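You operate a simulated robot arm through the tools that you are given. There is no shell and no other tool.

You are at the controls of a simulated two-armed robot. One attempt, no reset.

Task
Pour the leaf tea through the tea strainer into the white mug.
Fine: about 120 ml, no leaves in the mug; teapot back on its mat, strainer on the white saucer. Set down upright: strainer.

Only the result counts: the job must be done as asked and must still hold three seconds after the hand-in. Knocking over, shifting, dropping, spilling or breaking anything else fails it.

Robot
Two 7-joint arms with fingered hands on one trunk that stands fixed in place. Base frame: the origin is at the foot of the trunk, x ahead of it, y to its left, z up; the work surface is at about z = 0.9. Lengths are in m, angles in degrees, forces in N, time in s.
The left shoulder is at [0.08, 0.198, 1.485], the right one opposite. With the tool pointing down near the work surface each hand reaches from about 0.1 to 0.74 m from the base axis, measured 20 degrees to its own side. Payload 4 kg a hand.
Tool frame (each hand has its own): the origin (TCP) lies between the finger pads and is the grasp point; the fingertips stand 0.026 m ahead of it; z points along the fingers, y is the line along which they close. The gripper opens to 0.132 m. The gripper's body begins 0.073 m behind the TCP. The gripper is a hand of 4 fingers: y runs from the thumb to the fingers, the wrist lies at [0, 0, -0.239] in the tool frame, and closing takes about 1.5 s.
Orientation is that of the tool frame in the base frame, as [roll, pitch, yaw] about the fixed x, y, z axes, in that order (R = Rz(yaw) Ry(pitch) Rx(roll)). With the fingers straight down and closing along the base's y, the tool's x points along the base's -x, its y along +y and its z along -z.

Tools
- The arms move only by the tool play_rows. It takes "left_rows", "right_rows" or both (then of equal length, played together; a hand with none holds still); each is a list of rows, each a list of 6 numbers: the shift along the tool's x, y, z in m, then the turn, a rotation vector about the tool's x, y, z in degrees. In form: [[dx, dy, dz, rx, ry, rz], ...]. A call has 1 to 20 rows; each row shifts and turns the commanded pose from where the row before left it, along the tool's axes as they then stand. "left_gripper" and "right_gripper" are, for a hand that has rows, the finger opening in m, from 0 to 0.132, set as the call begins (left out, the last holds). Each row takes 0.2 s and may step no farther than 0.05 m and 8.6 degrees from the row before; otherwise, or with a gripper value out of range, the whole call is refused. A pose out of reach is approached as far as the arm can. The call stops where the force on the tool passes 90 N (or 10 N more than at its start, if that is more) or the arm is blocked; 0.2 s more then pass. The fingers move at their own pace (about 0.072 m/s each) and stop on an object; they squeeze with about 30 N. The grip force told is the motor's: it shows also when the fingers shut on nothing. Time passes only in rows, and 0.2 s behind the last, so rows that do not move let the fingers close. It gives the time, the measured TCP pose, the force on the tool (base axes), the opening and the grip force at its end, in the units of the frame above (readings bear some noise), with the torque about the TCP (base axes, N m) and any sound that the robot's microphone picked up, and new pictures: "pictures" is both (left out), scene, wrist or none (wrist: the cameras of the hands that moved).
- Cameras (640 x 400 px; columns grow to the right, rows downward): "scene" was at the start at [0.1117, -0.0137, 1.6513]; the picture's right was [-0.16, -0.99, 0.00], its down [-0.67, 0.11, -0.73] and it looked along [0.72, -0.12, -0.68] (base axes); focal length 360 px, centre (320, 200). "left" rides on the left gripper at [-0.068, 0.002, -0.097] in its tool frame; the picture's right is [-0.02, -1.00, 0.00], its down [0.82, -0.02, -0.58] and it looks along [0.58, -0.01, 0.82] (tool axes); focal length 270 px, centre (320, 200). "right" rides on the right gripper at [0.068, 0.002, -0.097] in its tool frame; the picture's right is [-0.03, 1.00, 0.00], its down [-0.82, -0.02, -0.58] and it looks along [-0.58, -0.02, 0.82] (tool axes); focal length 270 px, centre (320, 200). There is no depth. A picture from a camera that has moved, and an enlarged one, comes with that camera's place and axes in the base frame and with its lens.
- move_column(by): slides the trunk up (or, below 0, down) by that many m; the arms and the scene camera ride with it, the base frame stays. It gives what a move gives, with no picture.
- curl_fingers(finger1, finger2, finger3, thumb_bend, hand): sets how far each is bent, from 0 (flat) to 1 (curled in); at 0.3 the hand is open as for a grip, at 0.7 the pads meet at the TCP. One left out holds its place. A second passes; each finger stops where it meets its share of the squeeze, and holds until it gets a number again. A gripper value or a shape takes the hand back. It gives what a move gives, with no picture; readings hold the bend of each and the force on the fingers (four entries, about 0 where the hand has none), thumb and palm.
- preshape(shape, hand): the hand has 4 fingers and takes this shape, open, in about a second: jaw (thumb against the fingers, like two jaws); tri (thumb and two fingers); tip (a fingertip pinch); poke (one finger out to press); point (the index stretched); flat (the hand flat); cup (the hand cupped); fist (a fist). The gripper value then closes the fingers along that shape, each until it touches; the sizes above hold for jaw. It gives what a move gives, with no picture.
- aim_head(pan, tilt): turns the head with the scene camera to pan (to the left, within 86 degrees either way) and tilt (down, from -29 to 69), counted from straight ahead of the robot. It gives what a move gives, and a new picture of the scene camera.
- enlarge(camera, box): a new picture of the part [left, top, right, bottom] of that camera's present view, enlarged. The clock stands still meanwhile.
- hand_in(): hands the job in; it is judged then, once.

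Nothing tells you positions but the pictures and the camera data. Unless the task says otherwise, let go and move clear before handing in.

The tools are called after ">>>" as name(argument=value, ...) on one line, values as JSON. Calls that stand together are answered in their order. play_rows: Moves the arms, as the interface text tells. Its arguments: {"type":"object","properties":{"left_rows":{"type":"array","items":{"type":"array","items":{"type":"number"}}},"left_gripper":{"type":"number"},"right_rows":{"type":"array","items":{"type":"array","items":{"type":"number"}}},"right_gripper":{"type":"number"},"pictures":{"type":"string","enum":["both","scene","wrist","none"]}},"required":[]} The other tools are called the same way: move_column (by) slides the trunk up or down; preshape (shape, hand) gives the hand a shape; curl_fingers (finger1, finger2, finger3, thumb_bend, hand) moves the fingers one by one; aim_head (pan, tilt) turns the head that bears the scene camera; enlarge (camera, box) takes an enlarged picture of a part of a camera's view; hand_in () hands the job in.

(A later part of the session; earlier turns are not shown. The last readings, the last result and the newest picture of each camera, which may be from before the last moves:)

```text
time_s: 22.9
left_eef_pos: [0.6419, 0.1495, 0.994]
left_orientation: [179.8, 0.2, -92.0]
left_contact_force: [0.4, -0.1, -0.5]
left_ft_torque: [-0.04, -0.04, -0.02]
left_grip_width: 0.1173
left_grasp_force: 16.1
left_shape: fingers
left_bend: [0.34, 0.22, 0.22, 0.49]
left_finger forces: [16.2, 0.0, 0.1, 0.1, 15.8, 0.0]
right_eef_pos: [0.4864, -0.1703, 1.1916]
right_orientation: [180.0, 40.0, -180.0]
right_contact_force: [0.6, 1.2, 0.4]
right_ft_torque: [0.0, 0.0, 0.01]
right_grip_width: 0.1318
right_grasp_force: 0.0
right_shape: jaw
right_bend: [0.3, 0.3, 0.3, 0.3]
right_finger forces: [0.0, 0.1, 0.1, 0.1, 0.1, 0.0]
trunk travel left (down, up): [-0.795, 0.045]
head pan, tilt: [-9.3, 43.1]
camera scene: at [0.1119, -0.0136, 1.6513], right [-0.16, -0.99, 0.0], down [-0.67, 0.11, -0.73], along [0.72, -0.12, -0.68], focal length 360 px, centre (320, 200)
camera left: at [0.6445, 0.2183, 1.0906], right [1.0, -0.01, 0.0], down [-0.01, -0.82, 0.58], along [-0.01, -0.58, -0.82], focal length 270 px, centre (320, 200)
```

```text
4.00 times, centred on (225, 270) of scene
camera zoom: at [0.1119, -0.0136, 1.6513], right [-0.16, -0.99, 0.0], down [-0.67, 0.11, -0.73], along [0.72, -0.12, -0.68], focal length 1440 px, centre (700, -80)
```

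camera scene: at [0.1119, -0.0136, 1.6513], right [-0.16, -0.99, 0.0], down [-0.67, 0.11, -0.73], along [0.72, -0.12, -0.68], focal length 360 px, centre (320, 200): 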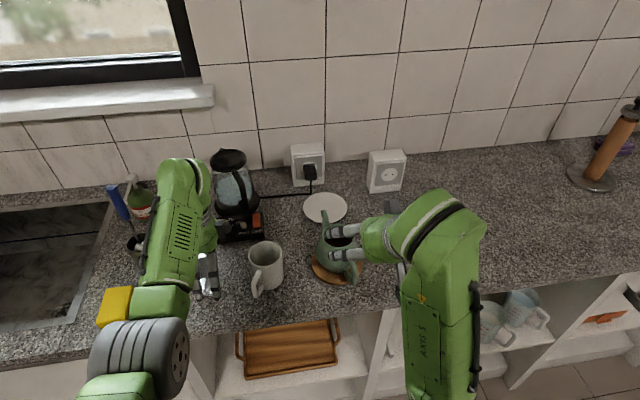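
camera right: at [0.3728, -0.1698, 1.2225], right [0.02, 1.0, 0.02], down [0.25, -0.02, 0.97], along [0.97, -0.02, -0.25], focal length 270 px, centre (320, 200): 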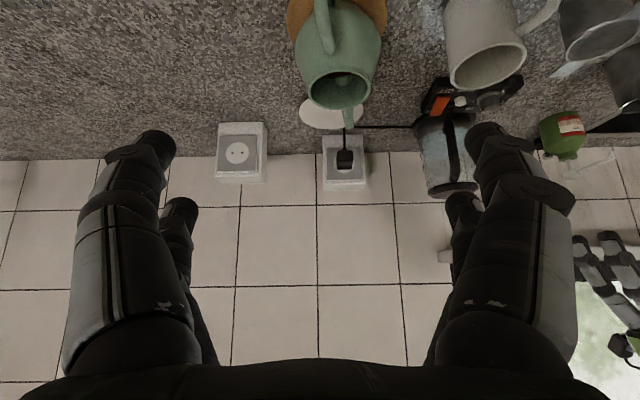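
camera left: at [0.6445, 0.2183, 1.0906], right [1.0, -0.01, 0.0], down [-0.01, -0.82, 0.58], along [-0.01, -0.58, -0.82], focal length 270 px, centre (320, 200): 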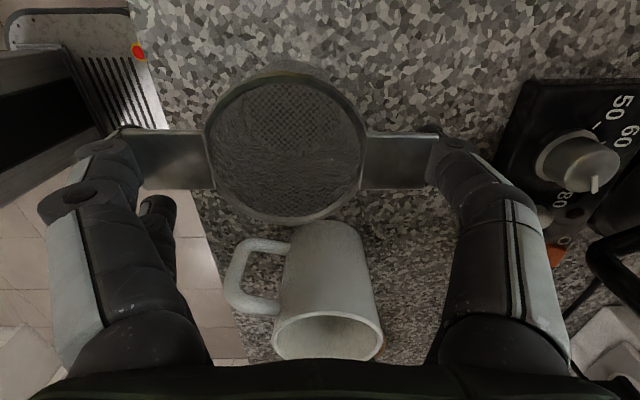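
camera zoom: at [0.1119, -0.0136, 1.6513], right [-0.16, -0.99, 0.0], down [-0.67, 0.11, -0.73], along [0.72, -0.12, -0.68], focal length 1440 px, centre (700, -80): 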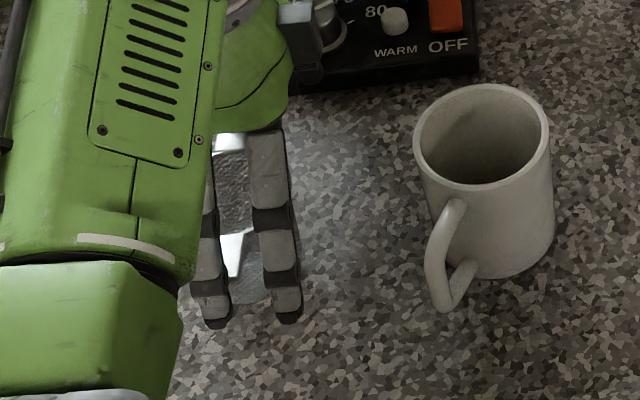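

The strainer lifted cleanly. I'll raise it, turn it about 103° so its tabs lie across the mug handle direction, and move the right hand aside.

>>> play_rows(left_rows=[[0, 0, -0.03, 0, 0, 0], [0, 0, -0.03, 0, 0, 0], [0, 0, -0.03, 0, 0, 0], [0, 0, -0.03, 0, 0, 0], [0, 0, -0.02, 0, 0, 0], [0, 0, 0, 0, 0, 7.92], [0, 0, 0, 0, 0, 7.92], [0, 0, 0, 0, 0, 7.92], [0, 0, 0, 0, 0, 7.92], [0, 0, 0, 0, 0, 7.92], [0, 0, 0, 0, 0, 7.92], [0, 0, 0, 0, 0, 7.92], [0, 0, 0, 0, 0, 7.92], [0, 0, 0, 0, 0, 7.92], [0, 0, 0, 0, 0, 7.92], [0, 0, 0, 0, 0, 7.92], [0, 0, 0, 0, 0, 7.92], [0, 0, 0, 0, 0, 7.92], [0, 0, 0, 0, 0, 0]], right_rows=[[0, -0.03, 0, 0, 0, 0], [0, -0.03, 0, 0, 0, 0], [0, -0.03, 0, 0, 0, 0], [0, -0.03, 0, 0, 0, 0], [0, 0, 0, 0, 0, 0], [0, 0, 0, 0, 0, 0], [0, 0, 0, 0, 0, 0], [0, 0, 0, 0, 0, 0], [0, 0, 0, 0, 0, 0], [0, 0, 0, 0, 0, 0], [0, 0, 0, 0, 0, 0], [0, 0, 0, 0, 0, 0], [0, 0, 0, 0, 0, 0], [0, 0, 0, 0, 0, 0], [0, 0, 0, 0, 0, 0], [0, 0, 0, 0, 0, 0], [0, 0, 0, 0, 0, 0], [0, 0, 0, 0, 0, 0], [0, 0, 0, 0, 0, 0]])

```text
time_s: 26.9
left_eef_pos: [0.6432, 0.1482, 1.136]
left_orientation: [179.9, -0.3, 165.0]
left_contact_force: [-0.1, -0.1, 0.3]
left_ft_torque: [0.01, -0.04, -0.02]
left_grip_width: 0.117
left_grasp_force: 15.7
left_shape: fingers
left_bend: [0.34, 0.22, 0.22, 0.49]
left_finger forces: [15.9, 0.0, 0.0, 0.0, 15.5, 0.1]
right_eef_pos: [0.4875, -0.2908, 1.1933]
right_orientation: [-179.9, 40.0, -179.9]
right_contact_force: [1.3, 0.1, 0.1]
right_ft_torque: [0.02, 0.01, 0.02]
right_grip_width: 0.1318
right_grasp_force: 0.1
right_shape: jaw
right_bend: [0.3, 0.3, 0.3, 0.3]
right_finger forces: [0.0, 0.0, 0.0, 0.0, 0.1, 0.0]
trunk travel left (down, up): [-0.795, 0.045]
head pan, tilt: [-9.3, 43.1]
camera scene: at [0.1118, -0.0137, 1.6513], right [-0.16, -0.99, 0.0], down [-0.67, 0.11, -0.73], along [0.72, -0.12, -0.68], focal length 360 px, centre (320, 200)
camera right: at [0.3748, -0.29, 1.2227], right [0.02, 1.0, 0.02], down [0.25, -0.02, 0.97], along [0.97, -0.02, -0.25], focal length 270 px, centre (320, 200)
camera left: at [0.711, 0.1326, 1.231], right [-0.24, -0.97, 0.0], down [-0.79, 0.19, 0.58], along [-0.56, 0.14, -0.81], focal length 270 px, centre (320, 200)
```

scene: 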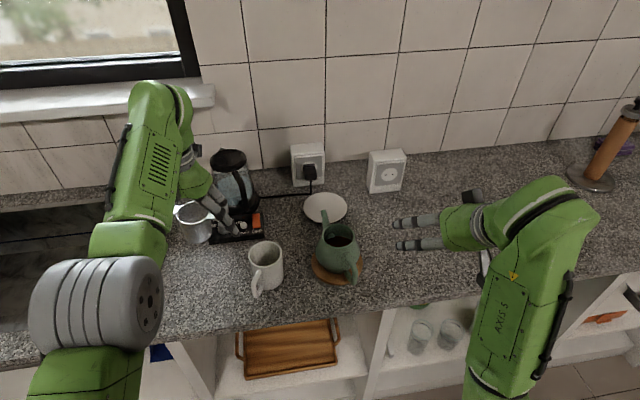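
right: 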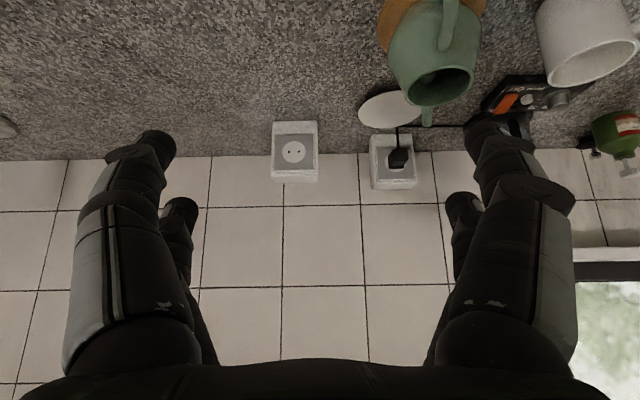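
left: 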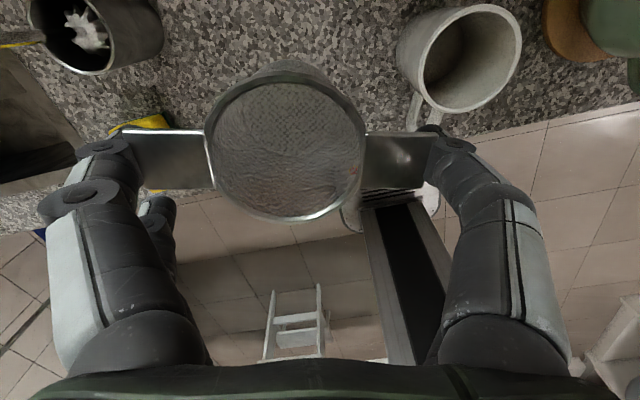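

The strainer is held steady with its tabs at 75°. Next I'll carry it to hover above the mug.

>>> play_rows(left_rows=[[-0.003, -0.026, 0, 0, 0, 0], [-0.0035, -0.027, 0, 0, 0, 0], [-0.0035, -0.027, 0, 0, 0, 0], [-0.0035, -0.026, 0.01, 0, 0, 0], [-0.0032, -0.0258, 0.01, 0, 0, 0], [0, 0, 0.01, 0, 0, 0], [0, 0, 0, 0, 0, 0], [0, 0, 0, 0, 0, 0]])

>>> enlarge(camera="scene", box=[190, 190, 340, 310])

>>> enlarge(camera="left", box=[130, 20, 510, 260])

```text
time_s: 28.7
left_eef_pos: [0.625, 0.0176, 1.1047]
left_orientation: [179.8, -0.3, 165.0]
left_contact_force: [0.8, 0.9, -0.3]
left_ft_torque: [0.0, -0.01, -0.02]
left_grip_width: 0.117
left_grasp_force: 15.8
left_shape: fingers
left_bend: [0.34, 0.22, 0.22, 0.49]
left_finger forces: [15.9, 0.1, 0.0, 0.0, 15.5, 0.0]
right_eef_pos: [0.4881, -0.2914, 1.1938]
right_orientation: [-180.0, 39.9, 179.8]
right_contact_force: [-0.1, -0.4, 0.7]
right_ft_torque: [-0.01, 0.03, -0.01]
right_grip_width: 0.1318
right_grasp_force: 0.1
right_shape: jaw
right_bend: [0.3, 0.3, 0.3, 0.3]
right_finger forces: [0.1, 0.0, 0.1, 0.0, 0.0, 0.0]
trunk travel left (down, up): [-0.795, 0.045]
head pan, tilt: [-9.3, 43.1]
camera scene: at [0.1117, -0.0143, 1.6513], right [-0.16, -0.99, 0.0], down [-0.67, 0.11, -0.73], along [0.72, -0.12, -0.68], focal length 360 px, centre (320, 200)
camera left: at [0.6933, 0.0014, 1.1999], right [-0.23, -0.97, 0.0], down [-0.79, 0.19, 0.58], along [-0.56, 0.14, -0.81], focal length 270 px, centre (320, 200)
```

scene: 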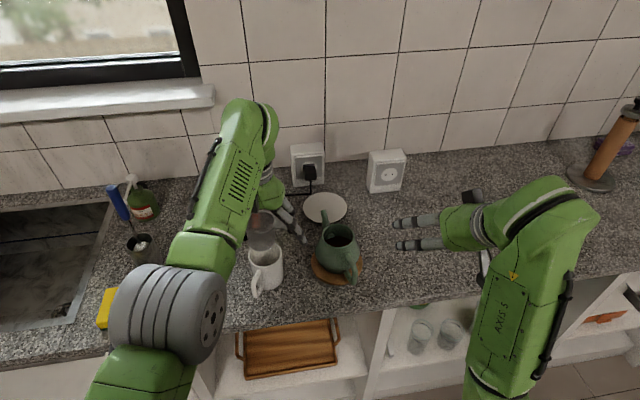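
left: 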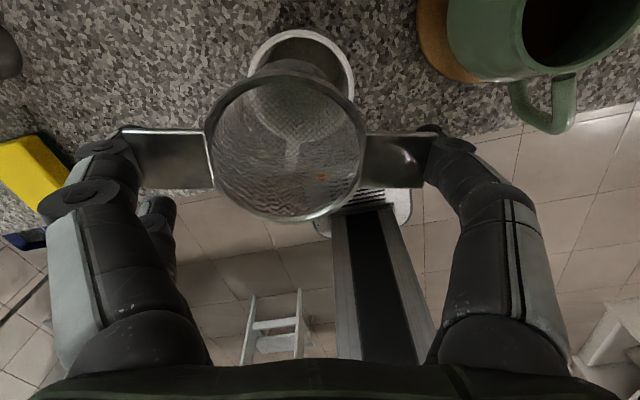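

```text
3.33 times, centred on (265, 250) of scene
camera zoom: at [0.1117, -0.0143, 1.6513], right [-0.16, -0.99, 0.0], down [-0.67, 0.11, -0.73], along [0.72, -0.12, -0.68], focal length 1200 px, centre (503, 33)
```

zoom: 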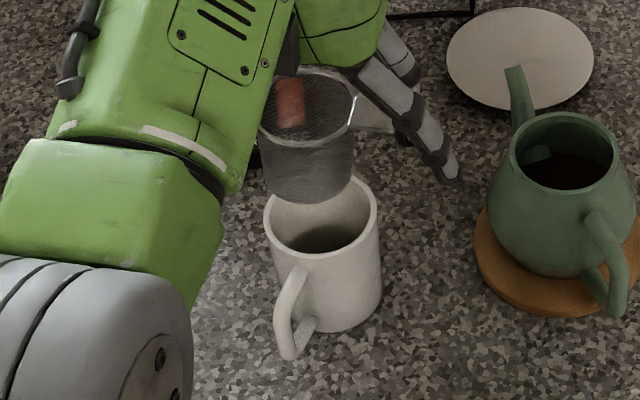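

```text
1.67 times, centred on (320, 140) of left
camera zoom: at [0.6933, 0.0014, 1.1999], right [-0.23, -0.97, 0.0], down [-0.79, 0.19, 0.58], along [-0.56, 0.14, -0.81], focal length 450 px, centre (320, 300)
```

zoom: 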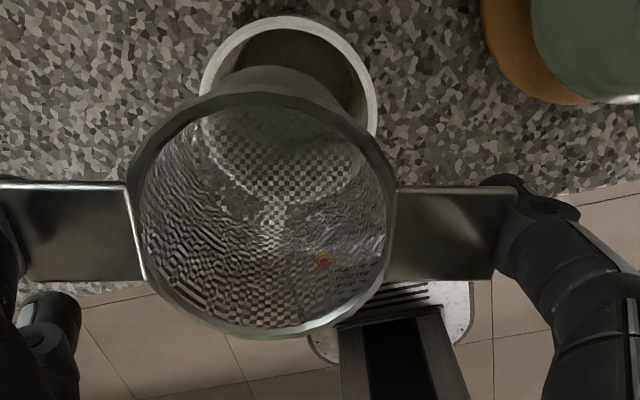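

The strainer hangs right over the mug; scene and wrist views agree to within about 2 mm. I'll lower it part-way into the mug and check.

>>> play_rows(left_rows=[[0, -0.001, 0.01, 0, 0, 0], [0, 0, 0.01, 0, 0, 0], [0, 0, 0.01, 0, 0, 0], [0, 0, 0.01, 0, 0, 0], [0, 0, 0.01, 0, 0, 0], [0, 0, 0.01, 0, 0, 0], [0, 0, 0, 0, 0, 0]])

>>> enlarge(camera="scene", box=[190, 190, 340, 310])

>>> enlarge(camera="left", box=[130, 20, 510, 260])

```text
time_s: 30.3
left_eef_pos: [0.6233, 0.0152, 1.0465]
left_orientation: [179.9, -0.3, 165.1]
left_contact_force: [-0.2, 0.7, -0.5]
left_ft_torque: [0.01, 0.02, -0.01]
left_grip_width: 0.1172
left_grasp_force: 15.9
left_shape: fingers
left_bend: [0.34, 0.22, 0.22, 0.49]
left_finger forces: [15.8, 0.0, 0.1, 0.0, 15.6, 0.1]
right_eef_pos: [0.4876, -0.2901, 1.1932]
right_orientation: [-180.0, 40.1, 180.0]
right_contact_force: [0.6, 0.1, 0.1]
right_ft_torque: [0.02, 0.0, 0.0]
right_grip_width: 0.1319
right_grasp_force: 0.1
right_shape: jaw
right_bend: [0.3, 0.3, 0.3, 0.3]
right_finger forces: [0.0, 0.0, 0.0, 0.1, 0.0, 0.0]
trunk travel left (down, up): [-0.795, 0.045]
head pan, tilt: [-9.3, 43.1]
camera scene: at [0.1117, -0.0137, 1.6513], right [-0.16, -0.99, 0.0], down [-0.67, 0.11, -0.73], along [0.72, -0.12, -0.68], focal length 360 px, centre (320, 200)
camera left: at [0.6929, 0.0006, 1.1403], right [-0.23, -0.97, 0.0], down [-0.79, 0.19, 0.58], along [-0.56, 0.14, -0.81], focal length 270 px, centre (320, 200)
```

scene: 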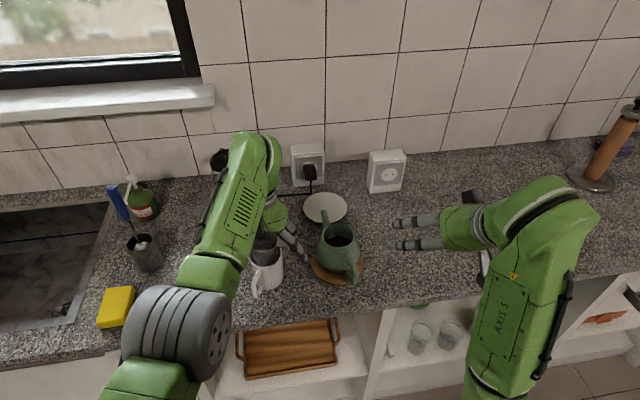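
left: 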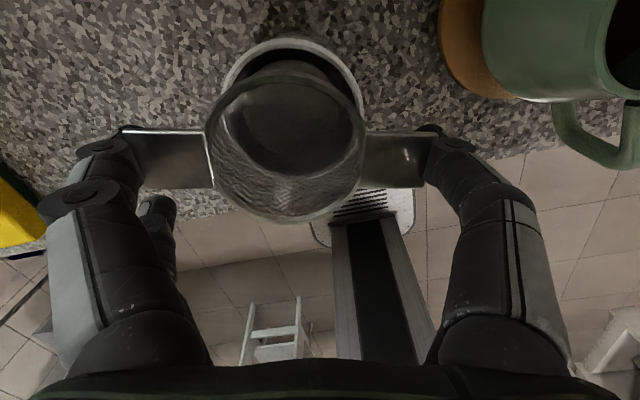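

```text
3.33 times, centred on (265, 250) of scene
camera zoom: at [0.1117, -0.0137, 1.6513], right [-0.16, -0.99, 0.0], down [-0.67, 0.11, -0.73], along [0.72, -0.12, -0.68], focal length 1200 px, centre (503, 33)
```

zoom: 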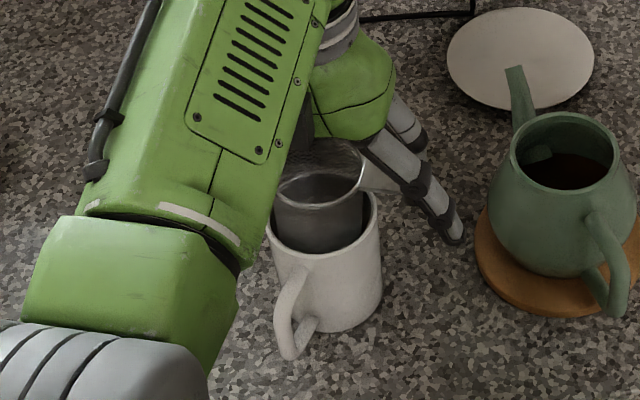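

```text
1.67 times, centred on (320, 140) of left
camera zoom: at [0.6929, 0.0006, 1.1403], right [-0.23, -0.97, 0.0], down [-0.79, 0.19, 0.58], along [-0.56, 0.14, -0.81], focal length 450 px, centre (320, 300)
```

zoom: 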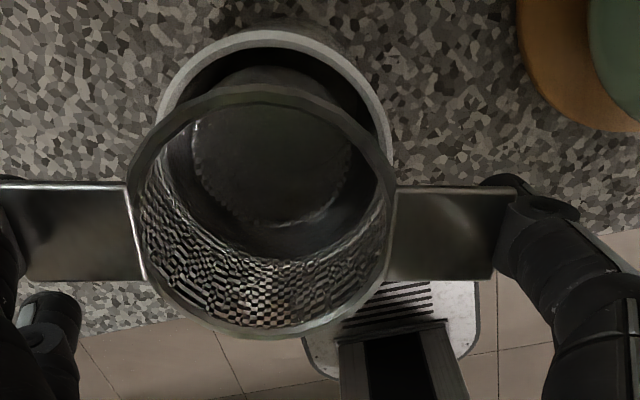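

The basket's bottom is inside the mug rim and well centred. I'll continue lowering in smaller steps while watching the force.

>>> play_rows(left_rows=[[-0.001, 0, 0.008, 0, 0, 0], [0, 0, 0.008, 0, 0, 0], [0, 0, 0.008, 0, 0, 0], [0, 0, 0.008, 0, 0, 0], [0, 0, 0, 0, 0, 0]], pictures="wrist")

>>> enlarge(camera="left", box=[130, 20, 510, 260])

>>> enlarge(camera="scene", box=[190, 190, 340, 310])

```text
time_s: 31.5
left_eef_pos: [0.6262, 0.016, 1.0138]
left_orientation: [179.9, -0.3, 165.1]
left_contact_force: [0.2, 0.6, -0.5]
left_ft_torque: [-0.02, 0.0, 0.0]
left_grip_width: 0.1174
left_grasp_force: 15.6
left_shape: fingers
left_bend: [0.34, 0.22, 0.22, 0.49]
left_finger forces: [15.8, 0.1, 0.1, 0.0, 15.6, 0.0]
right_eef_pos: [0.4881, -0.2903, 1.1915]
right_orientation: [-179.9, 40.0, -179.9]
right_contact_force: [-0.6, -0.2, -0.1]
right_ft_torque: [-0.01, 0.02, -0.01]
right_grip_width: 0.1317
right_grasp_force: 0.0
right_shape: jaw
right_bend: [0.3, 0.3, 0.3, 0.3]
right_finger forces: [0.0, 0.1, 0.0, 0.0, 0.0, 0.0]
trunk travel left (down, up): [-0.795, 0.045]
head pan, tilt: [-9.3, 43.1]
camera left: at [0.6928, 0.0002, 1.1084], right [-0.23, -0.97, 0.0], down [-0.79, 0.19, 0.58], along [-0.57, 0.14, -0.81], focal length 270 px, centre (320, 200)
```

left: 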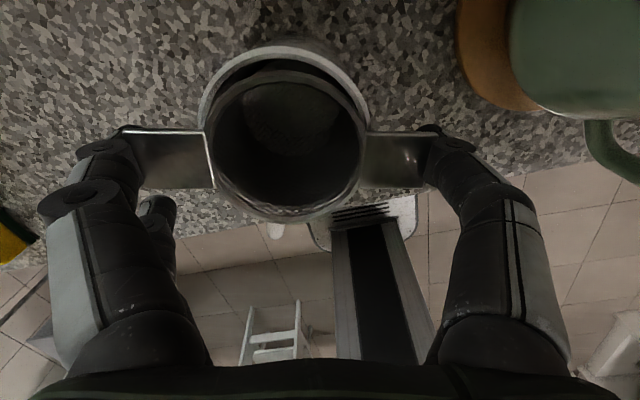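

```text
1.67 times, centred on (320, 140) of left
camera zoom: at [0.6928, 0.0002, 1.1084], right [-0.23, -0.97, 0.0], down [-0.79, 0.19, 0.58], along [-0.57, 0.14, -0.81], focal length 450 px, centre (320, 300)
```

zoom: 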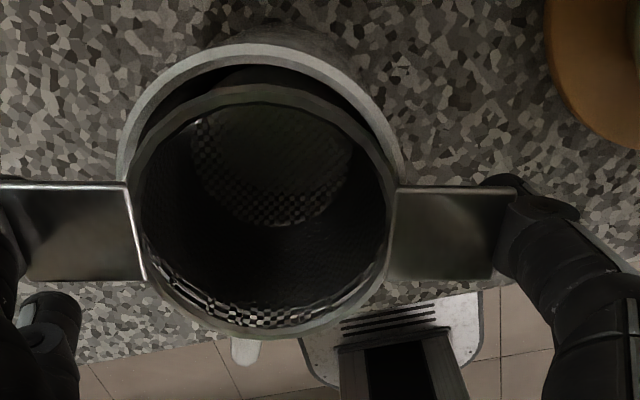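

```text
3.33 times, centred on (265, 250) of scene
camera zoom: at [0.1118, -0.0138, 1.6513], right [-0.16, -0.99, 0.0], down [-0.67, 0.11, -0.73], along [0.72, -0.12, -0.68], focal length 1200 px, centre (503, 33)
```

zoom: 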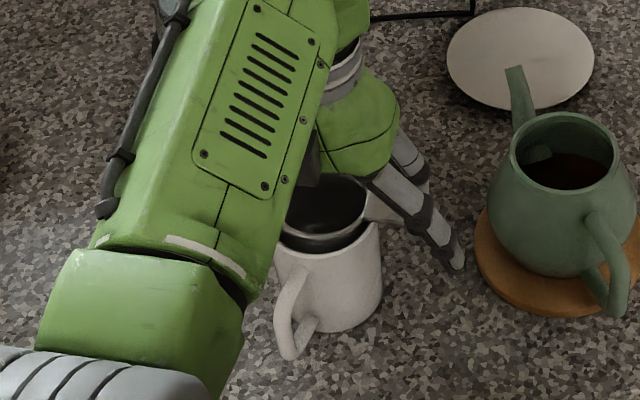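

Wrist view says the mug is about 2–3 mm further toward the finger side. I'll correct half of that and lower the last 2 cm slowly.

>>> play_rows(left_rows=[[0, 0.0018, 0.003, 0, 0, 0], [0, 0, 0.003, 0, 0, 0], [0, 0, 0.003, 0, 0, 0], [0, 0, 0, 0, 0, 0]], pictures="none")

>>> enlarge(camera="left", box=[130, 20, 510, 260])

>>> play_rows(left_rows=[[0, 0, 0.003, 0, 0, 0], [0, 0, 0.002, 0, 0, 0], [0, 0, 0, 0, 0, 0]], pictures="none")

>>> enlarge(camera="left", box=[130, 20, 510, 260])

>>> enlarge(camera="scene", box=[190, 190, 340, 310])

```text
time_s: 32.5
left_eef_pos: [0.6251, 0.0174, 1.0034]
left_orientation: [179.9, -0.3, 165.0]
left_contact_force: [0.7, -0.9, 0.2]
left_ft_torque: [-0.01, -0.04, -0.01]
left_grip_width: 0.117
left_grasp_force: 16.5
left_shape: fingers
left_bend: [0.34, 0.22, 0.22, 0.49]
left_finger forces: [15.6, 0.0, 0.0, 0.0, 16.1, 0.0]
right_eef_pos: [0.4889, -0.2905, 1.1929]
right_orientation: [179.9, 39.9, 179.9]
right_contact_force: [0.2, 0.1, 0.8]
right_ft_torque: [0.02, 0.02, 0.0]
right_grip_width: 0.1321
right_grasp_force: 0.2
right_shape: jaw
right_bend: [0.3, 0.3, 0.3, 0.3]
right_finger forces: [0.0, 0.0, 0.1, 0.1, 0.0, 0.1]
trunk travel left (down, up): [-0.795, 0.045]
head pan, tilt: [-9.3, 43.1]
```

```text
1.67 times, centred on (320, 140) of left
camera zoom: at [0.6934, 0.0019, 1.0993], right [-0.23, -0.97, 0.0], down [-0.79, 0.19, 0.58], along [-0.56, 0.14, -0.81], focal length 450 px, centre (320, 300)
```

zoom: 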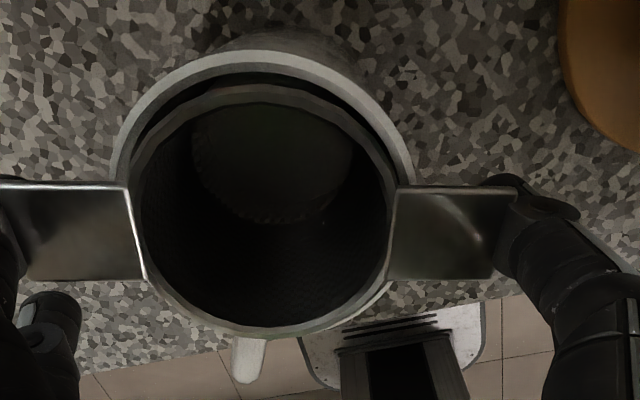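

```text
time_s: 33.3
left_eef_pos: [0.6252, 0.0173, 0.9998]
left_orientation: [179.9, -0.2, 165.0]
left_contact_force: [0.5, -0.4, 4.7]
left_ft_torque: [-0.21, -0.04, 0.0]
left_grip_width: 0.1172
left_grasp_force: 16.8
left_shape: fingers
left_bend: [0.34, 0.22, 0.22, 0.49]
left_finger forces: [16.6, 0.0, 0.0, 0.1, 17.6, 0.1]
right_eef_pos: [0.488, -0.2907, 1.1929]
right_orientation: [179.9, 40.0, 179.9]
right_contact_force: [0.8, 0.8, 0.6]
right_ft_torque: [0.0, 0.01, 0.0]
right_grip_width: 0.1318
right_grasp_force: 0.1
right_shape: jaw
right_bend: [0.3, 0.3, 0.3, 0.3]
right_finger forces: [0.0, 0.0, 0.1, 0.0, 0.1, 0.0]
trunk travel left (down, up): [-0.795, 0.045]
head pan, tilt: [-9.3, 43.1]
```

```text
1.67 times, centred on (320, 140) of left
camera zoom: at [0.693, 0.0019, 1.0959], right [-0.23, -0.97, 0.0], down [-0.79, 0.19, 0.58], along [-0.56, 0.14, -0.81], focal length 450 px, centre (320, 300)
```

zoom: 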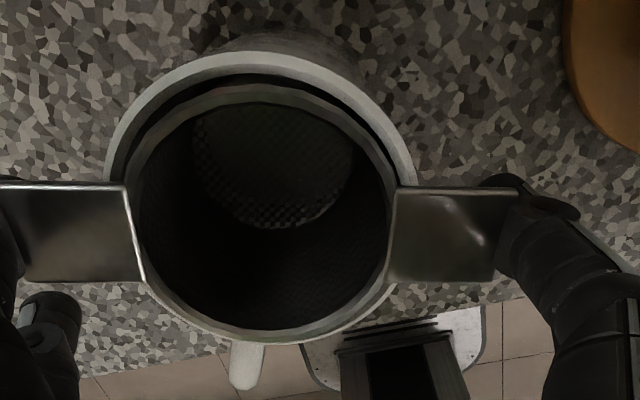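

```text
3.33 times, centred on (265, 250) of scene
camera zoom: at [0.1109, -0.014, 1.6514], right [-0.16, -0.99, 0.0], down [-0.67, 0.11, -0.73], along [0.72, -0.12, -0.68], focal length 1200 px, centre (503, 33)
```

zoom: 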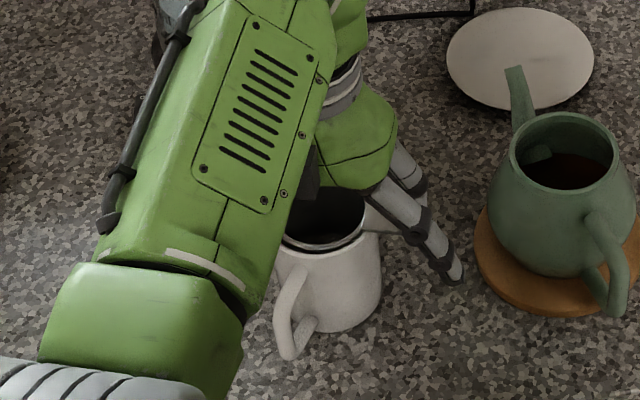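

Contact started at 4.7 N, probably the thumb-side tab on the rim. I'll ease down 2 mm more and check.

>>> play_rows(left_rows=[[0, 0, 0.002, 0, 0, 0], [0, 0, 0, 0, 0, 0]], pictures="none")

>>> enlarge(camera="left", box=[130, 20, 510, 260])

```text
time_s: 33.9
left_eef_pos: [0.6249, 0.0172, 0.9992]
left_orientation: [179.9, -0.1, 165.0]
left_contact_force: [0.4, -1.2, 8.3]
left_ft_torque: [-0.26, -0.12, 0.02]
left_grip_width: 0.1171
left_grasp_force: 17.6
left_shape: fingers
left_bend: [0.34, 0.22, 0.22, 0.49]
left_finger forces: [16.9, 0.0, 0.1, 0.0, 17.5, 0.0]
right_eef_pos: [0.4876, -0.2912, 1.1938]
right_orientation: [-179.9, 40.0, 179.9]
right_contact_force: [-0.8, -0.3, 0.5]
right_ft_torque: [-0.03, 0.05, -0.02]
right_grip_width: 0.1323
right_grasp_force: 0.1
right_shape: jaw
right_bend: [0.3, 0.3, 0.3, 0.3]
right_finger forces: [0.1, 0.0, 0.0, 0.1, 0.0, 0.0]
trunk travel left (down, up): [-0.795, 0.045]
head pan, tilt: [-9.3, 43.1]
```

```text
1.67 times, centred on (320, 140) of left
camera zoom: at [0.6928, 0.0018, 1.0942], right [-0.23, -0.97, 0.0], down [-0.79, 0.19, 0.58], along [-0.56, 0.14, -0.81], focal length 450 px, centre (320, 300)
```

zoom: 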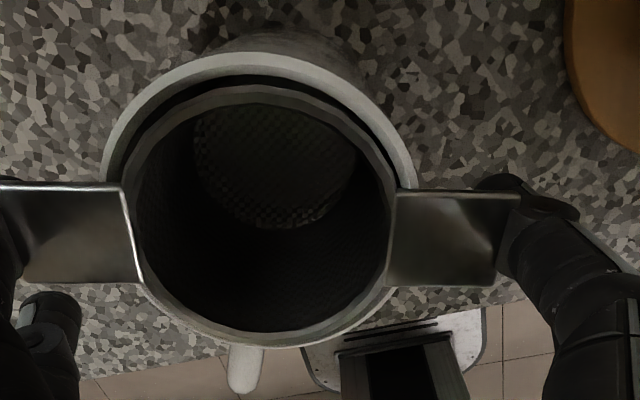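

Both tabs now seem to bear on the rim. I'll relieve the downward push a little and then open the pair.

>>> play_rows(left_rows=[[0, 0, -0.0025, 0, 0, 0], [0, 0, 0, 0, 0, 0]], pictures="none")

>>> curl_fingers(hand="left", finger1=0.32, thumb_bend=0.38)

>>> curl_fingers(hand="left", finger1=0.22, thumb_bend=0.22)

>>> enlarge(camera="left", box=[130, 20, 510, 260])

```text
time_s: 34.5
left_eef_pos: [0.6252, 0.0171, 1.0007]
left_orientation: [180.0, -0.4, 165.0]
left_contact_force: [-0.5, -1.0, 5.0]
left_ft_torque: [-0.16, -0.08, -0.02]
left_grip_width: 0.1174
left_grasp_force: 17.5
left_shape: fingers
left_bend: [0.34, 0.22, 0.22, 0.49]
left_finger forces: [16.3, 0.0, 0.0, 0.1, 17.6, 0.1]
right_eef_pos: [0.4868, -0.2907, 1.1922]
right_orientation: [180.0, 40.0, 179.9]
right_contact_force: [-0.2, 1.1, 0.6]
right_ft_torque: [0.04, -0.02, 0.01]
right_grip_width: 0.1319
right_grasp_force: 0.1
right_shape: jaw
right_bend: [0.3, 0.3, 0.3, 0.3]
right_finger forces: [0.0, 0.0, 0.1, 0.1, 0.0, 0.0]
trunk travel left (down, up): [-0.795, 0.045]
head pan, tilt: [-9.3, 43.1]
```

```text
time_s: 35.5
left_eef_pos: [0.6263, 0.0168, 0.9999]
left_orientation: [179.9, -0.3, 165.1]
left_contact_force: [-0.2, 0.7, 0.5]
left_ft_torque: [0.03, -0.08, 0.02]
left_grip_width: 0.1227
left_grasp_force: 1.8
left_shape: fingers
left_bend: [0.29, 0.22, 0.22, 0.38]
left_finger forces: [2.8, 0.0, 0.0, 0.0, 1.0, 0.0]
right_eef_pos: [0.4877, -0.2913, 1.1933]
right_orientation: [180.0, 40.0, 180.0]
right_contact_force: [-0.4, 0.1, 0.2]
right_ft_torque: [0.0, -0.04, 0.02]
right_grip_width: 0.1319
right_grasp_force: 0.0
right_shape: jaw
right_bend: [0.3, 0.3, 0.3, 0.3]
right_finger forces: [0.0, 0.0, 0.0, 0.1, 0.1, 0.0]
trunk travel left (down, up): [-0.795, 0.045]
head pan, tilt: [-9.3, 43.1]
```

```text
time_s: 36.5
left_eef_pos: [0.6268, 0.0177, 1.0008]
left_orientation: [179.9, -0.3, 165.0]
left_contact_force: [0.3, -0.2, 0.4]
left_ft_torque: [0.01, 0.03, -0.04]
left_grip_width: 0.1495
left_grasp_force: 0.1
left_shape: fingers
left_bend: [0.22, 0.22, 0.22, 0.22]
left_finger forces: [0.0, 0.0, 0.0, 0.1, 0.0, 0.0]
right_eef_pos: [0.4879, -0.2909, 1.1935]
right_orientation: [180.0, 39.9, 179.9]
right_contact_force: [0.1, -0.3, 0.0]
right_ft_torque: [-0.02, 0.02, 0.0]
right_grip_width: 0.1318
right_grasp_force: 0.2
right_shape: jaw
right_bend: [0.3, 0.3, 0.3, 0.3]
right_finger forces: [0.1, 0.0, 0.0, 0.1, 0.1, 0.0]
trunk travel left (down, up): [-0.795, 0.045]
head pan, tilt: [-9.3, 43.1]
```

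```text
1.67 times, centred on (320, 140) of left
camera zoom: at [0.6941, 0.0017, 1.0952], right [-0.23, -0.97, 0.0], down [-0.79, 0.19, 0.58], along [-0.57, 0.14, -0.81], focal length 450 px, centre (320, 300)
```

zoom: 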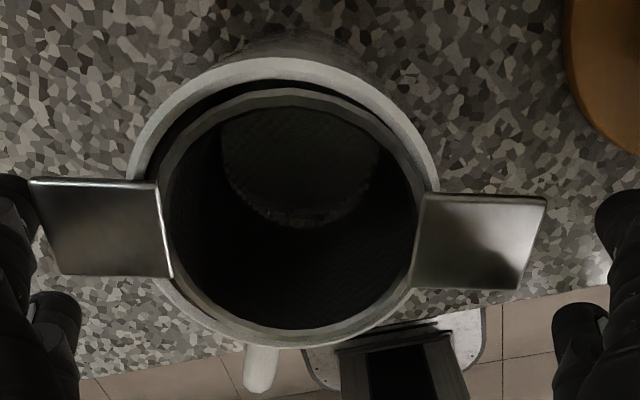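

The strainer is seated in the mug. The mug and strainer slid about 7 mm together on release, and the tabs rest over the rim. I'll centre the open fingers around it, then lift clear and look.

>>> play_rows(left_rows=[[0, 0.004, 0, 0, 0, 0], [0, 0.004, 0, 0, 0, 0], [0, 0, -0.01, 0, 0, 0], [0, 0, -0.03, 0, 0, 0], [0, 0, -0.04, 0, 0, 0], [0, 0, -0.04, 0, 0, 0], [0, 0.03, -0.03, 0, 0, 0], [0, 0.04, 0, 0, 0, 0], [0, 0.04, 0, 0, 0, 0], [0, 0.04, 0, 0, 0, 0], [0, 0.04, 0, 0, 0, 0], [0, 0, 0, 0, 0, 0]])

>>> enlarge(camera="scene", box=[190, 180, 390, 310])

```text
time_s: 39.1
left_eef_pos: [0.6799, 0.2093, 1.1506]
left_orientation: [180.0, -0.2, 165.0]
left_contact_force: [0.2, 0.8, 0.2]
left_ft_torque: [0.01, -0.03, 0.0]
left_grip_width: 0.1494
left_grasp_force: 0.0
left_shape: fingers
left_bend: [0.22, 0.22, 0.22, 0.22]
left_finger forces: [0.0, 0.0, 0.0, 0.0, 0.0, 0.1]
right_eef_pos: [0.4881, -0.2903, 1.1938]
right_orientation: [180.0, 40.0, -179.9]
right_contact_force: [-0.2, -0.4, -0.3]
right_ft_torque: [0.0, -0.02, 0.03]
right_grip_width: 0.1317
right_grasp_force: 0.1
right_shape: jaw
right_bend: [0.3, 0.3, 0.3, 0.3]
right_finger forces: [0.1, 0.0, 0.0, 0.0, 0.0, 0.0]
trunk travel left (down, up): [-0.795, 0.045]
head pan, tilt: [-9.3, 43.1]
camera scene: at [0.1118, -0.0138, 1.6513], right [-0.16, -0.99, 0.0], down [-0.67, 0.11, -0.73], along [0.72, -0.12, -0.68], focal length 360 px, centre (320, 200)
camera left: at [0.747, 0.193, 1.2449], right [-0.23, -0.97, 0.0], down [-0.79, 0.19, 0.58], along [-0.57, 0.14, -0.81], focal length 270 px, centre (320, 200)
```

scene: 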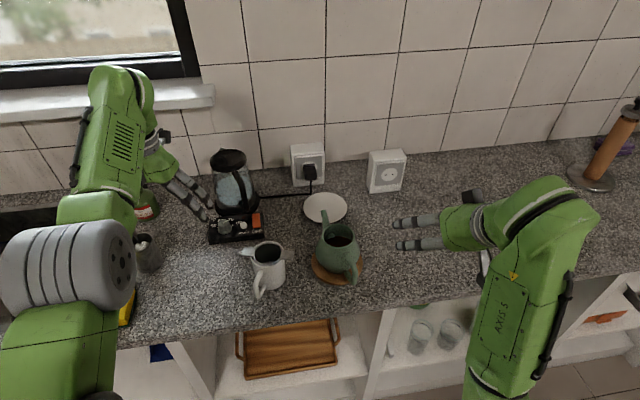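
left: 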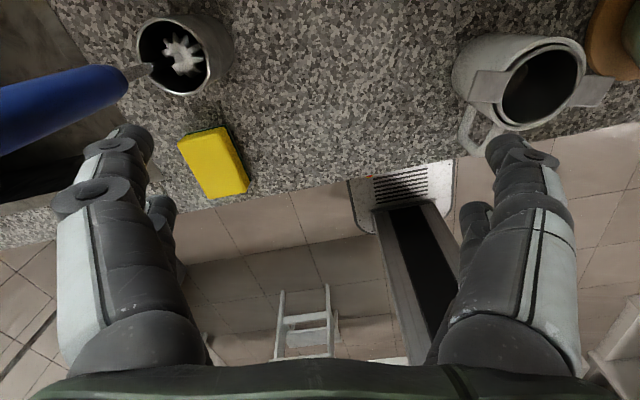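

```text
3.08 times, centred on (290, 245) of scene
camera zoom: at [0.1118, -0.0138, 1.6513], right [-0.16, -0.99, 0.0], down [-0.67, 0.11, -0.73], along [0.72, -0.12, -0.68], focal length 1107 px, centre (412, 62)
```

zoom: 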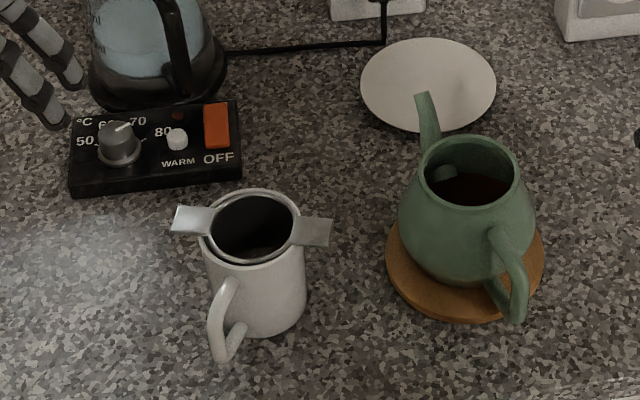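

The strainer sits properly on the mug. Next comes the teapot: I'll swing the right hand to a nearly horizontal pose behind the handle, heading 13°, at a standoff to look at the handle closely.

>>> play_rows(right_rows=[[0, 0, 0, -4.2, 0, -5], [0, 0, 0, -4.2, 0, -5], [0, 0, 0, 0, -7.5, 0], [0, 0, 0, 0, -7.5, 0], [0, 0, 0, 0, -7.5, 0], [0, 0, 0, 0, -7.5, 0], [0.0313, 0.0164, 0.0094, 0, 0, 0], [0.0313, 0.0164, 0.0094, 0, 0, 0], [0.0313, 0.0164, 0.0094, 0, 0, 0], [0.0313, 0.0164, 0.0094, 0, 0, 0], [0.0313, 0.0164, 0.0094, 0, 0, 0], [0.0313, 0.0164, 0.0094, 0, 0, 0], [0, 0, 0, 0, 0, 0]])

```text
time_s: 41.9
left_eef_pos: [0.6789, 0.209, 1.1494]
left_orientation: [179.9, -0.3, 165.0]
left_contact_force: [0.4, 0.1, -0.6]
left_ft_torque: [-0.02, -0.02, 0.01]
left_grip_width: 0.1494
left_grasp_force: 0.1
left_shape: fingers
left_bend: [0.22, 0.22, 0.22, 0.22]
left_finger forces: [0.0, 0.0, 0.1, 0.0, 0.1, 0.1]
right_eef_pos: [0.4656, -0.0946, 1.1063]
right_orientation: [179.9, 69.9, -167.0]
right_contact_force: [0.2, -0.2, -0.6]
right_ft_torque: [0.0, -0.01, 0.01]
right_grip_width: 0.1319
right_grasp_force: 0.0
right_shape: jaw
right_bend: [0.3, 0.3, 0.3, 0.3]
right_finger forces: [0.0, 0.0, 0.1, 0.0, 0.0, 0.1]
right hand out of reach, approached as far as the arm can: row 5, 6, 7, 8, 9, 10
trunk travel left (down, up): [-0.795, 0.045]
head pan, tilt: [-9.3, 43.1]
camera scene: at [0.1118, -0.0134, 1.6513], right [-0.16, -0.99, 0.0], down [-0.67, 0.11, -0.73], along [0.72, -0.12, -0.68], focal length 360 px, centre (320, 200)
camera right: at [0.355, -0.1203, 1.0754], right [-0.22, 0.98, 0.02], down [-0.25, -0.08, 0.96], along [0.94, 0.2, 0.26], focal length 270 px, centre (320, 200)
```

scene: 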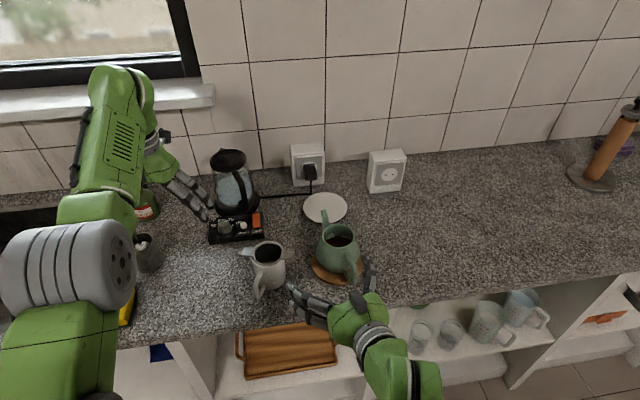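
right: 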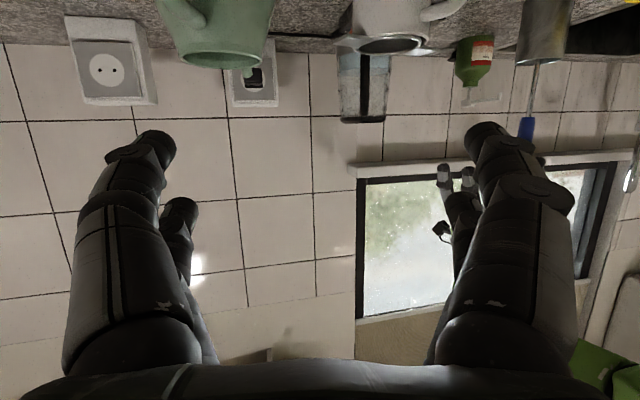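

The right arm was over-folded on the way, so it ended higher and further left than intended. I'll move to a closer standoff behind the handle, which the arm should reach more easily.

>>> play_rows(right_rows=[[0, -0.0195, 0, 0, 0, 0], [0, -0.0195, 0, 0, 0, 0], [0, -0.0195, 0.007, 0, 0, 0], [0.0225, -0.0195, 0.007, 0, 0, 0], [0.0225, -0.0195, 0.007, 0, 0, 0], [0.0225, 0, 0.007, 0, 0, 0], [0.0225, 0, 0.007, 0, 0, 0], [0.0225, 0, 0, 0, 0, 0], [0, 0, 0, 0, 0, 0]])

>>> enlarge(camera="right", box=[140, 0, 500, 225])

>>> enlarge(camera="scene", box=[250, 190, 430, 340])

```text
time_s: 43.9
left_eef_pos: [0.6788, 0.2078, 1.1499]
left_orientation: [179.9, -0.3, 165.0]
left_contact_force: [-0.6, 0.0, 0.2]
left_ft_torque: [0.01, -0.03, -0.01]
left_grip_width: 0.1497
left_grasp_force: 0.1
left_shape: fingers
left_bend: [0.22, 0.22, 0.22, 0.22]
left_finger forces: [0.0, 0.0, 0.0, 0.0, 0.0, 0.0]
right_eef_pos: [0.4514, -0.1038, 1.0373]
right_orientation: [-179.8, 70.1, -167.0]
right_contact_force: [1.0, 0.4, -0.6]
right_ft_torque: [0.03, 0.0, -0.01]
right_grip_width: 0.132
right_grasp_force: 0.0
right_shape: jaw
right_bend: [0.3, 0.3, 0.3, 0.3]
right_finger forces: [0.0, 0.0, 0.0, 0.0, 0.0, 0.1]
right hand out of reach, approached as far as the arm can: row 1, 2, 3, 4, 5, 7
trunk travel left (down, up): [-0.795, 0.045]
head pan, tilt: [-9.3, 43.1]
camera scene: at [0.1114, -0.0136, 1.6513], right [-0.16, -0.99, 0.0], down [-0.67, 0.11, -0.73], along [0.72, -0.12, -0.68], focal length 360 px, centre (320, 200)
camera right: at [0.3417, -0.1281, 1.0065], right [-0.21, 0.98, 0.02], down [-0.25, -0.08, 0.96], along [0.94, 0.2, 0.26], focal length 270 px, centre (320, 200)
```

scene: 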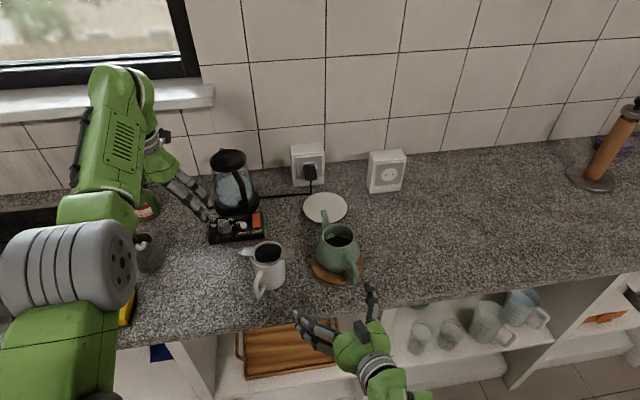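
right: 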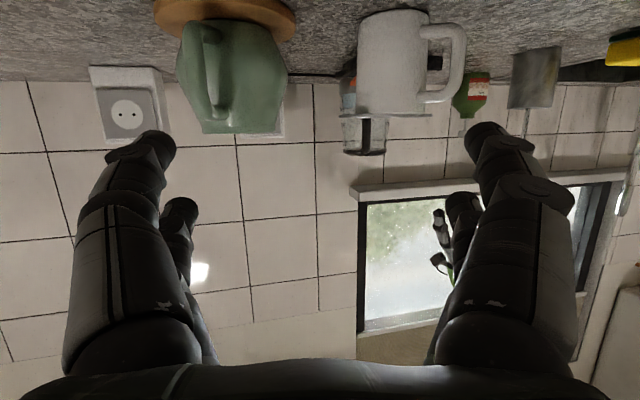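

```text
1.78 times, centred on (320, 112) of right
camera zoom: at [0.3417, -0.1281, 1.0065], right [-0.21, 0.98, 0.02], down [-0.25, -0.08, 0.96], along [0.94, 0.2, 0.26], focal length 480 px, centre (320, 356)
```

zoom: 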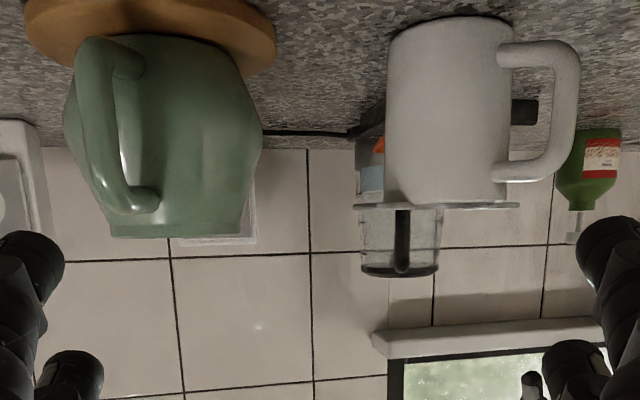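

```text
2.67 times, centred on (340, 265) of scene
camera zoom: at [0.1114, -0.0136, 1.6513], right [-0.16, -0.99, 0.0], down [-0.67, 0.11, -0.73], along [0.72, -0.12, -0.68], focal length 960 px, centre (267, 27)
```

zoom: 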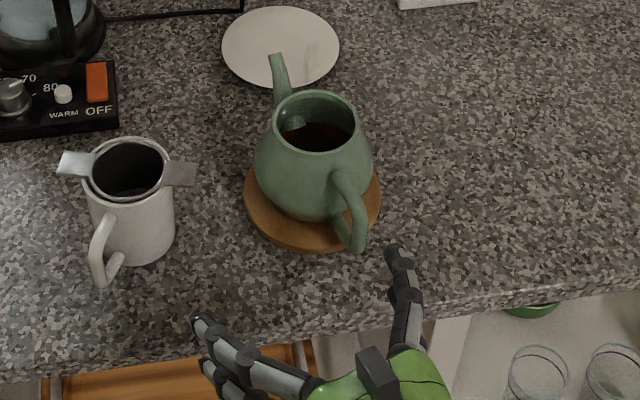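

The handle spans z≈0.937–1.0 at about (0.565, -0.170). The arm is having trouble in this pose, so I'll look at the arm's configuration with the head camera.

>>> aim_head(pan=-30, tilt=66)

```text
time_s: 44.8
left_eef_pos: [0.6792, 0.2084, 1.1502]
left_orientation: [179.9, -0.3, 165.0]
left_contact_force: [-0.6, -1.2, -0.7]
left_ft_torque: [-0.02, 0.03, 0.0]
left_grip_width: 0.1495
left_grasp_force: 0.0
left_shape: fingers
left_bend: [0.22, 0.22, 0.22, 0.22]
left_finger forces: [0.0, 0.0, 0.1, 0.0, 0.1, 0.0]
right_eef_pos: [0.4521, -0.1031, 1.0376]
right_orientation: [-179.8, 70.0, -167.0]
right_contact_force: [-0.5, -0.4, -0.3]
right_ft_torque: [0.01, 0.0, 0.0]
right_grip_width: 0.1317
right_grasp_force: 0.1
right_shape: jaw
right_bend: [0.3, 0.3, 0.3, 0.3]
right_finger forces: [0.0, 0.1, 0.1, 0.1, 0.0, 0.0]
trunk travel left (down, up): [-0.795, 0.045]
head pan, tilt: [-30.0, 66.0]
camera scene: at [0.0816, -0.0299, 1.6225], right [-0.5, -0.87, 0.0], down [-0.79, 0.46, -0.41], along [0.35, -0.2, -0.91], focal length 360 px, centre (320, 200)
```

scene: 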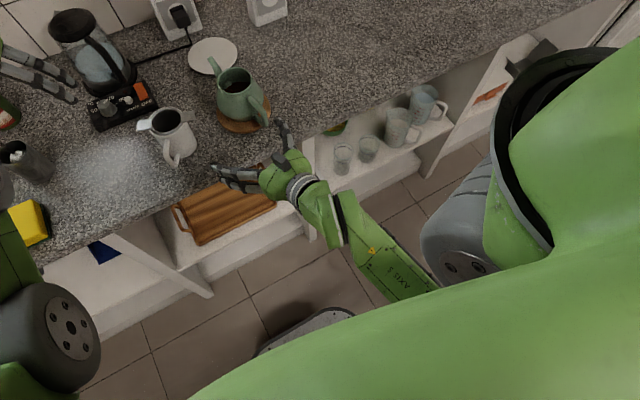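

The forearm comes in from the lower right, so a heading of about 25° with the hand pitched 35° down should be more natural. I'll re-orient and then move to a pre-grasp point behind the handle.

>>> play_rows(right_rows=[[0, 0, -0.005, 0, 7.5, 0], [0, 0, -0.005, 0, 7.5, 0], [0, 0, 0, -4.9, 0, -3.45], [0, 0, 0, -4.9, 0, -3.45], [0.002, -0.018, 0, 0, 0, 0], [0.002, -0.018, 0, 0, 0, 0], [0.002, -0.018, 0, 0, 0, 0], [0.002, -0.018, 0, 0, 0, 0], [0.002, -0.018, 0, 0, 0, 0], [0.002, -0.018, 0, 0, 0, 0], [0, 0, 0, 0, 0, 0]])

```text
time_s: 47.2
left_eef_pos: [0.678, 0.2077, 1.1498]
left_orientation: [179.9, -0.3, 165.0]
left_contact_force: [-0.3, -0.4, -0.2]
left_ft_torque: [-0.01, 0.02, -0.03]
left_grip_width: 0.1496
left_grasp_force: 0.1
left_shape: fingers
left_bend: [0.22, 0.22, 0.22, 0.22]
left_finger forces: [0.1, 0.0, 0.0, 0.0, 0.1, 0.1]
right_eef_pos: [0.4378, -0.1018, 1.0618]
right_orientation: [-179.9, 54.9, -161.1]
right_contact_force: [0.9, -0.1, -0.1]
right_ft_torque: [-0.03, -0.03, -0.01]
right_grip_width: 0.1318
right_grasp_force: 0.0
right_shape: jaw
right_bend: [0.3, 0.3, 0.3, 0.3]
right_finger forces: [0.0, 0.0, 0.0, 0.0, 0.0, 0.0]
right hand out of reach, approached as far as the arm can: row 3, 4, 5, 6, 7, 8, 9, 10
trunk travel left (down, up): [-0.795, 0.045]
head pan, tilt: [-30.0, 66.0]
camera scene: at [0.0814, -0.03, 1.6225], right [-0.5, -0.87, 0.0], down [-0.79, 0.46, -0.41], along [0.35, -0.2, -0.91], focal length 360 px, centre (320, 200)
camera right: at [0.326, -0.1394, 1.0608], right [-0.31, 0.95, 0.02], down [0.0, -0.02, 1.0], along [0.95, 0.31, 0.0], focal length 270 px, centre (320, 200)
```

scene: 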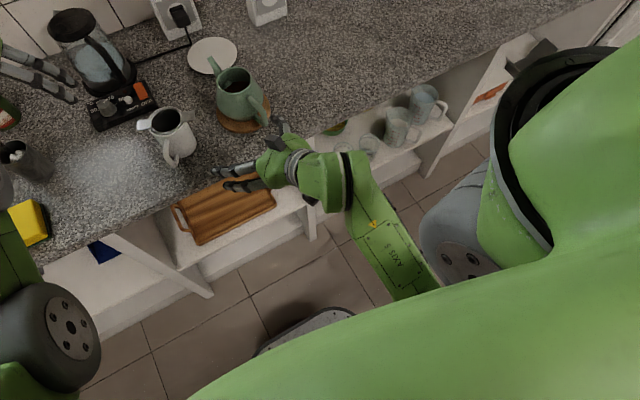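
right: 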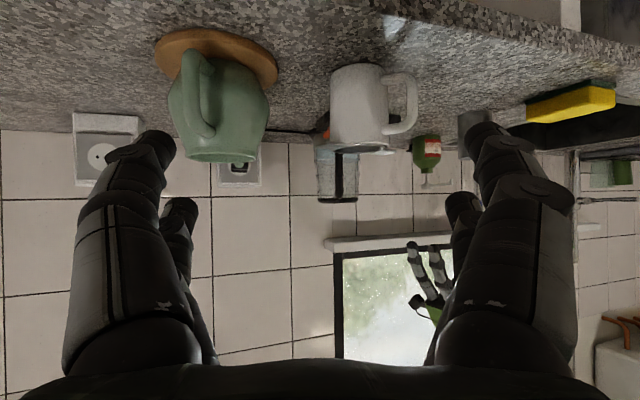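

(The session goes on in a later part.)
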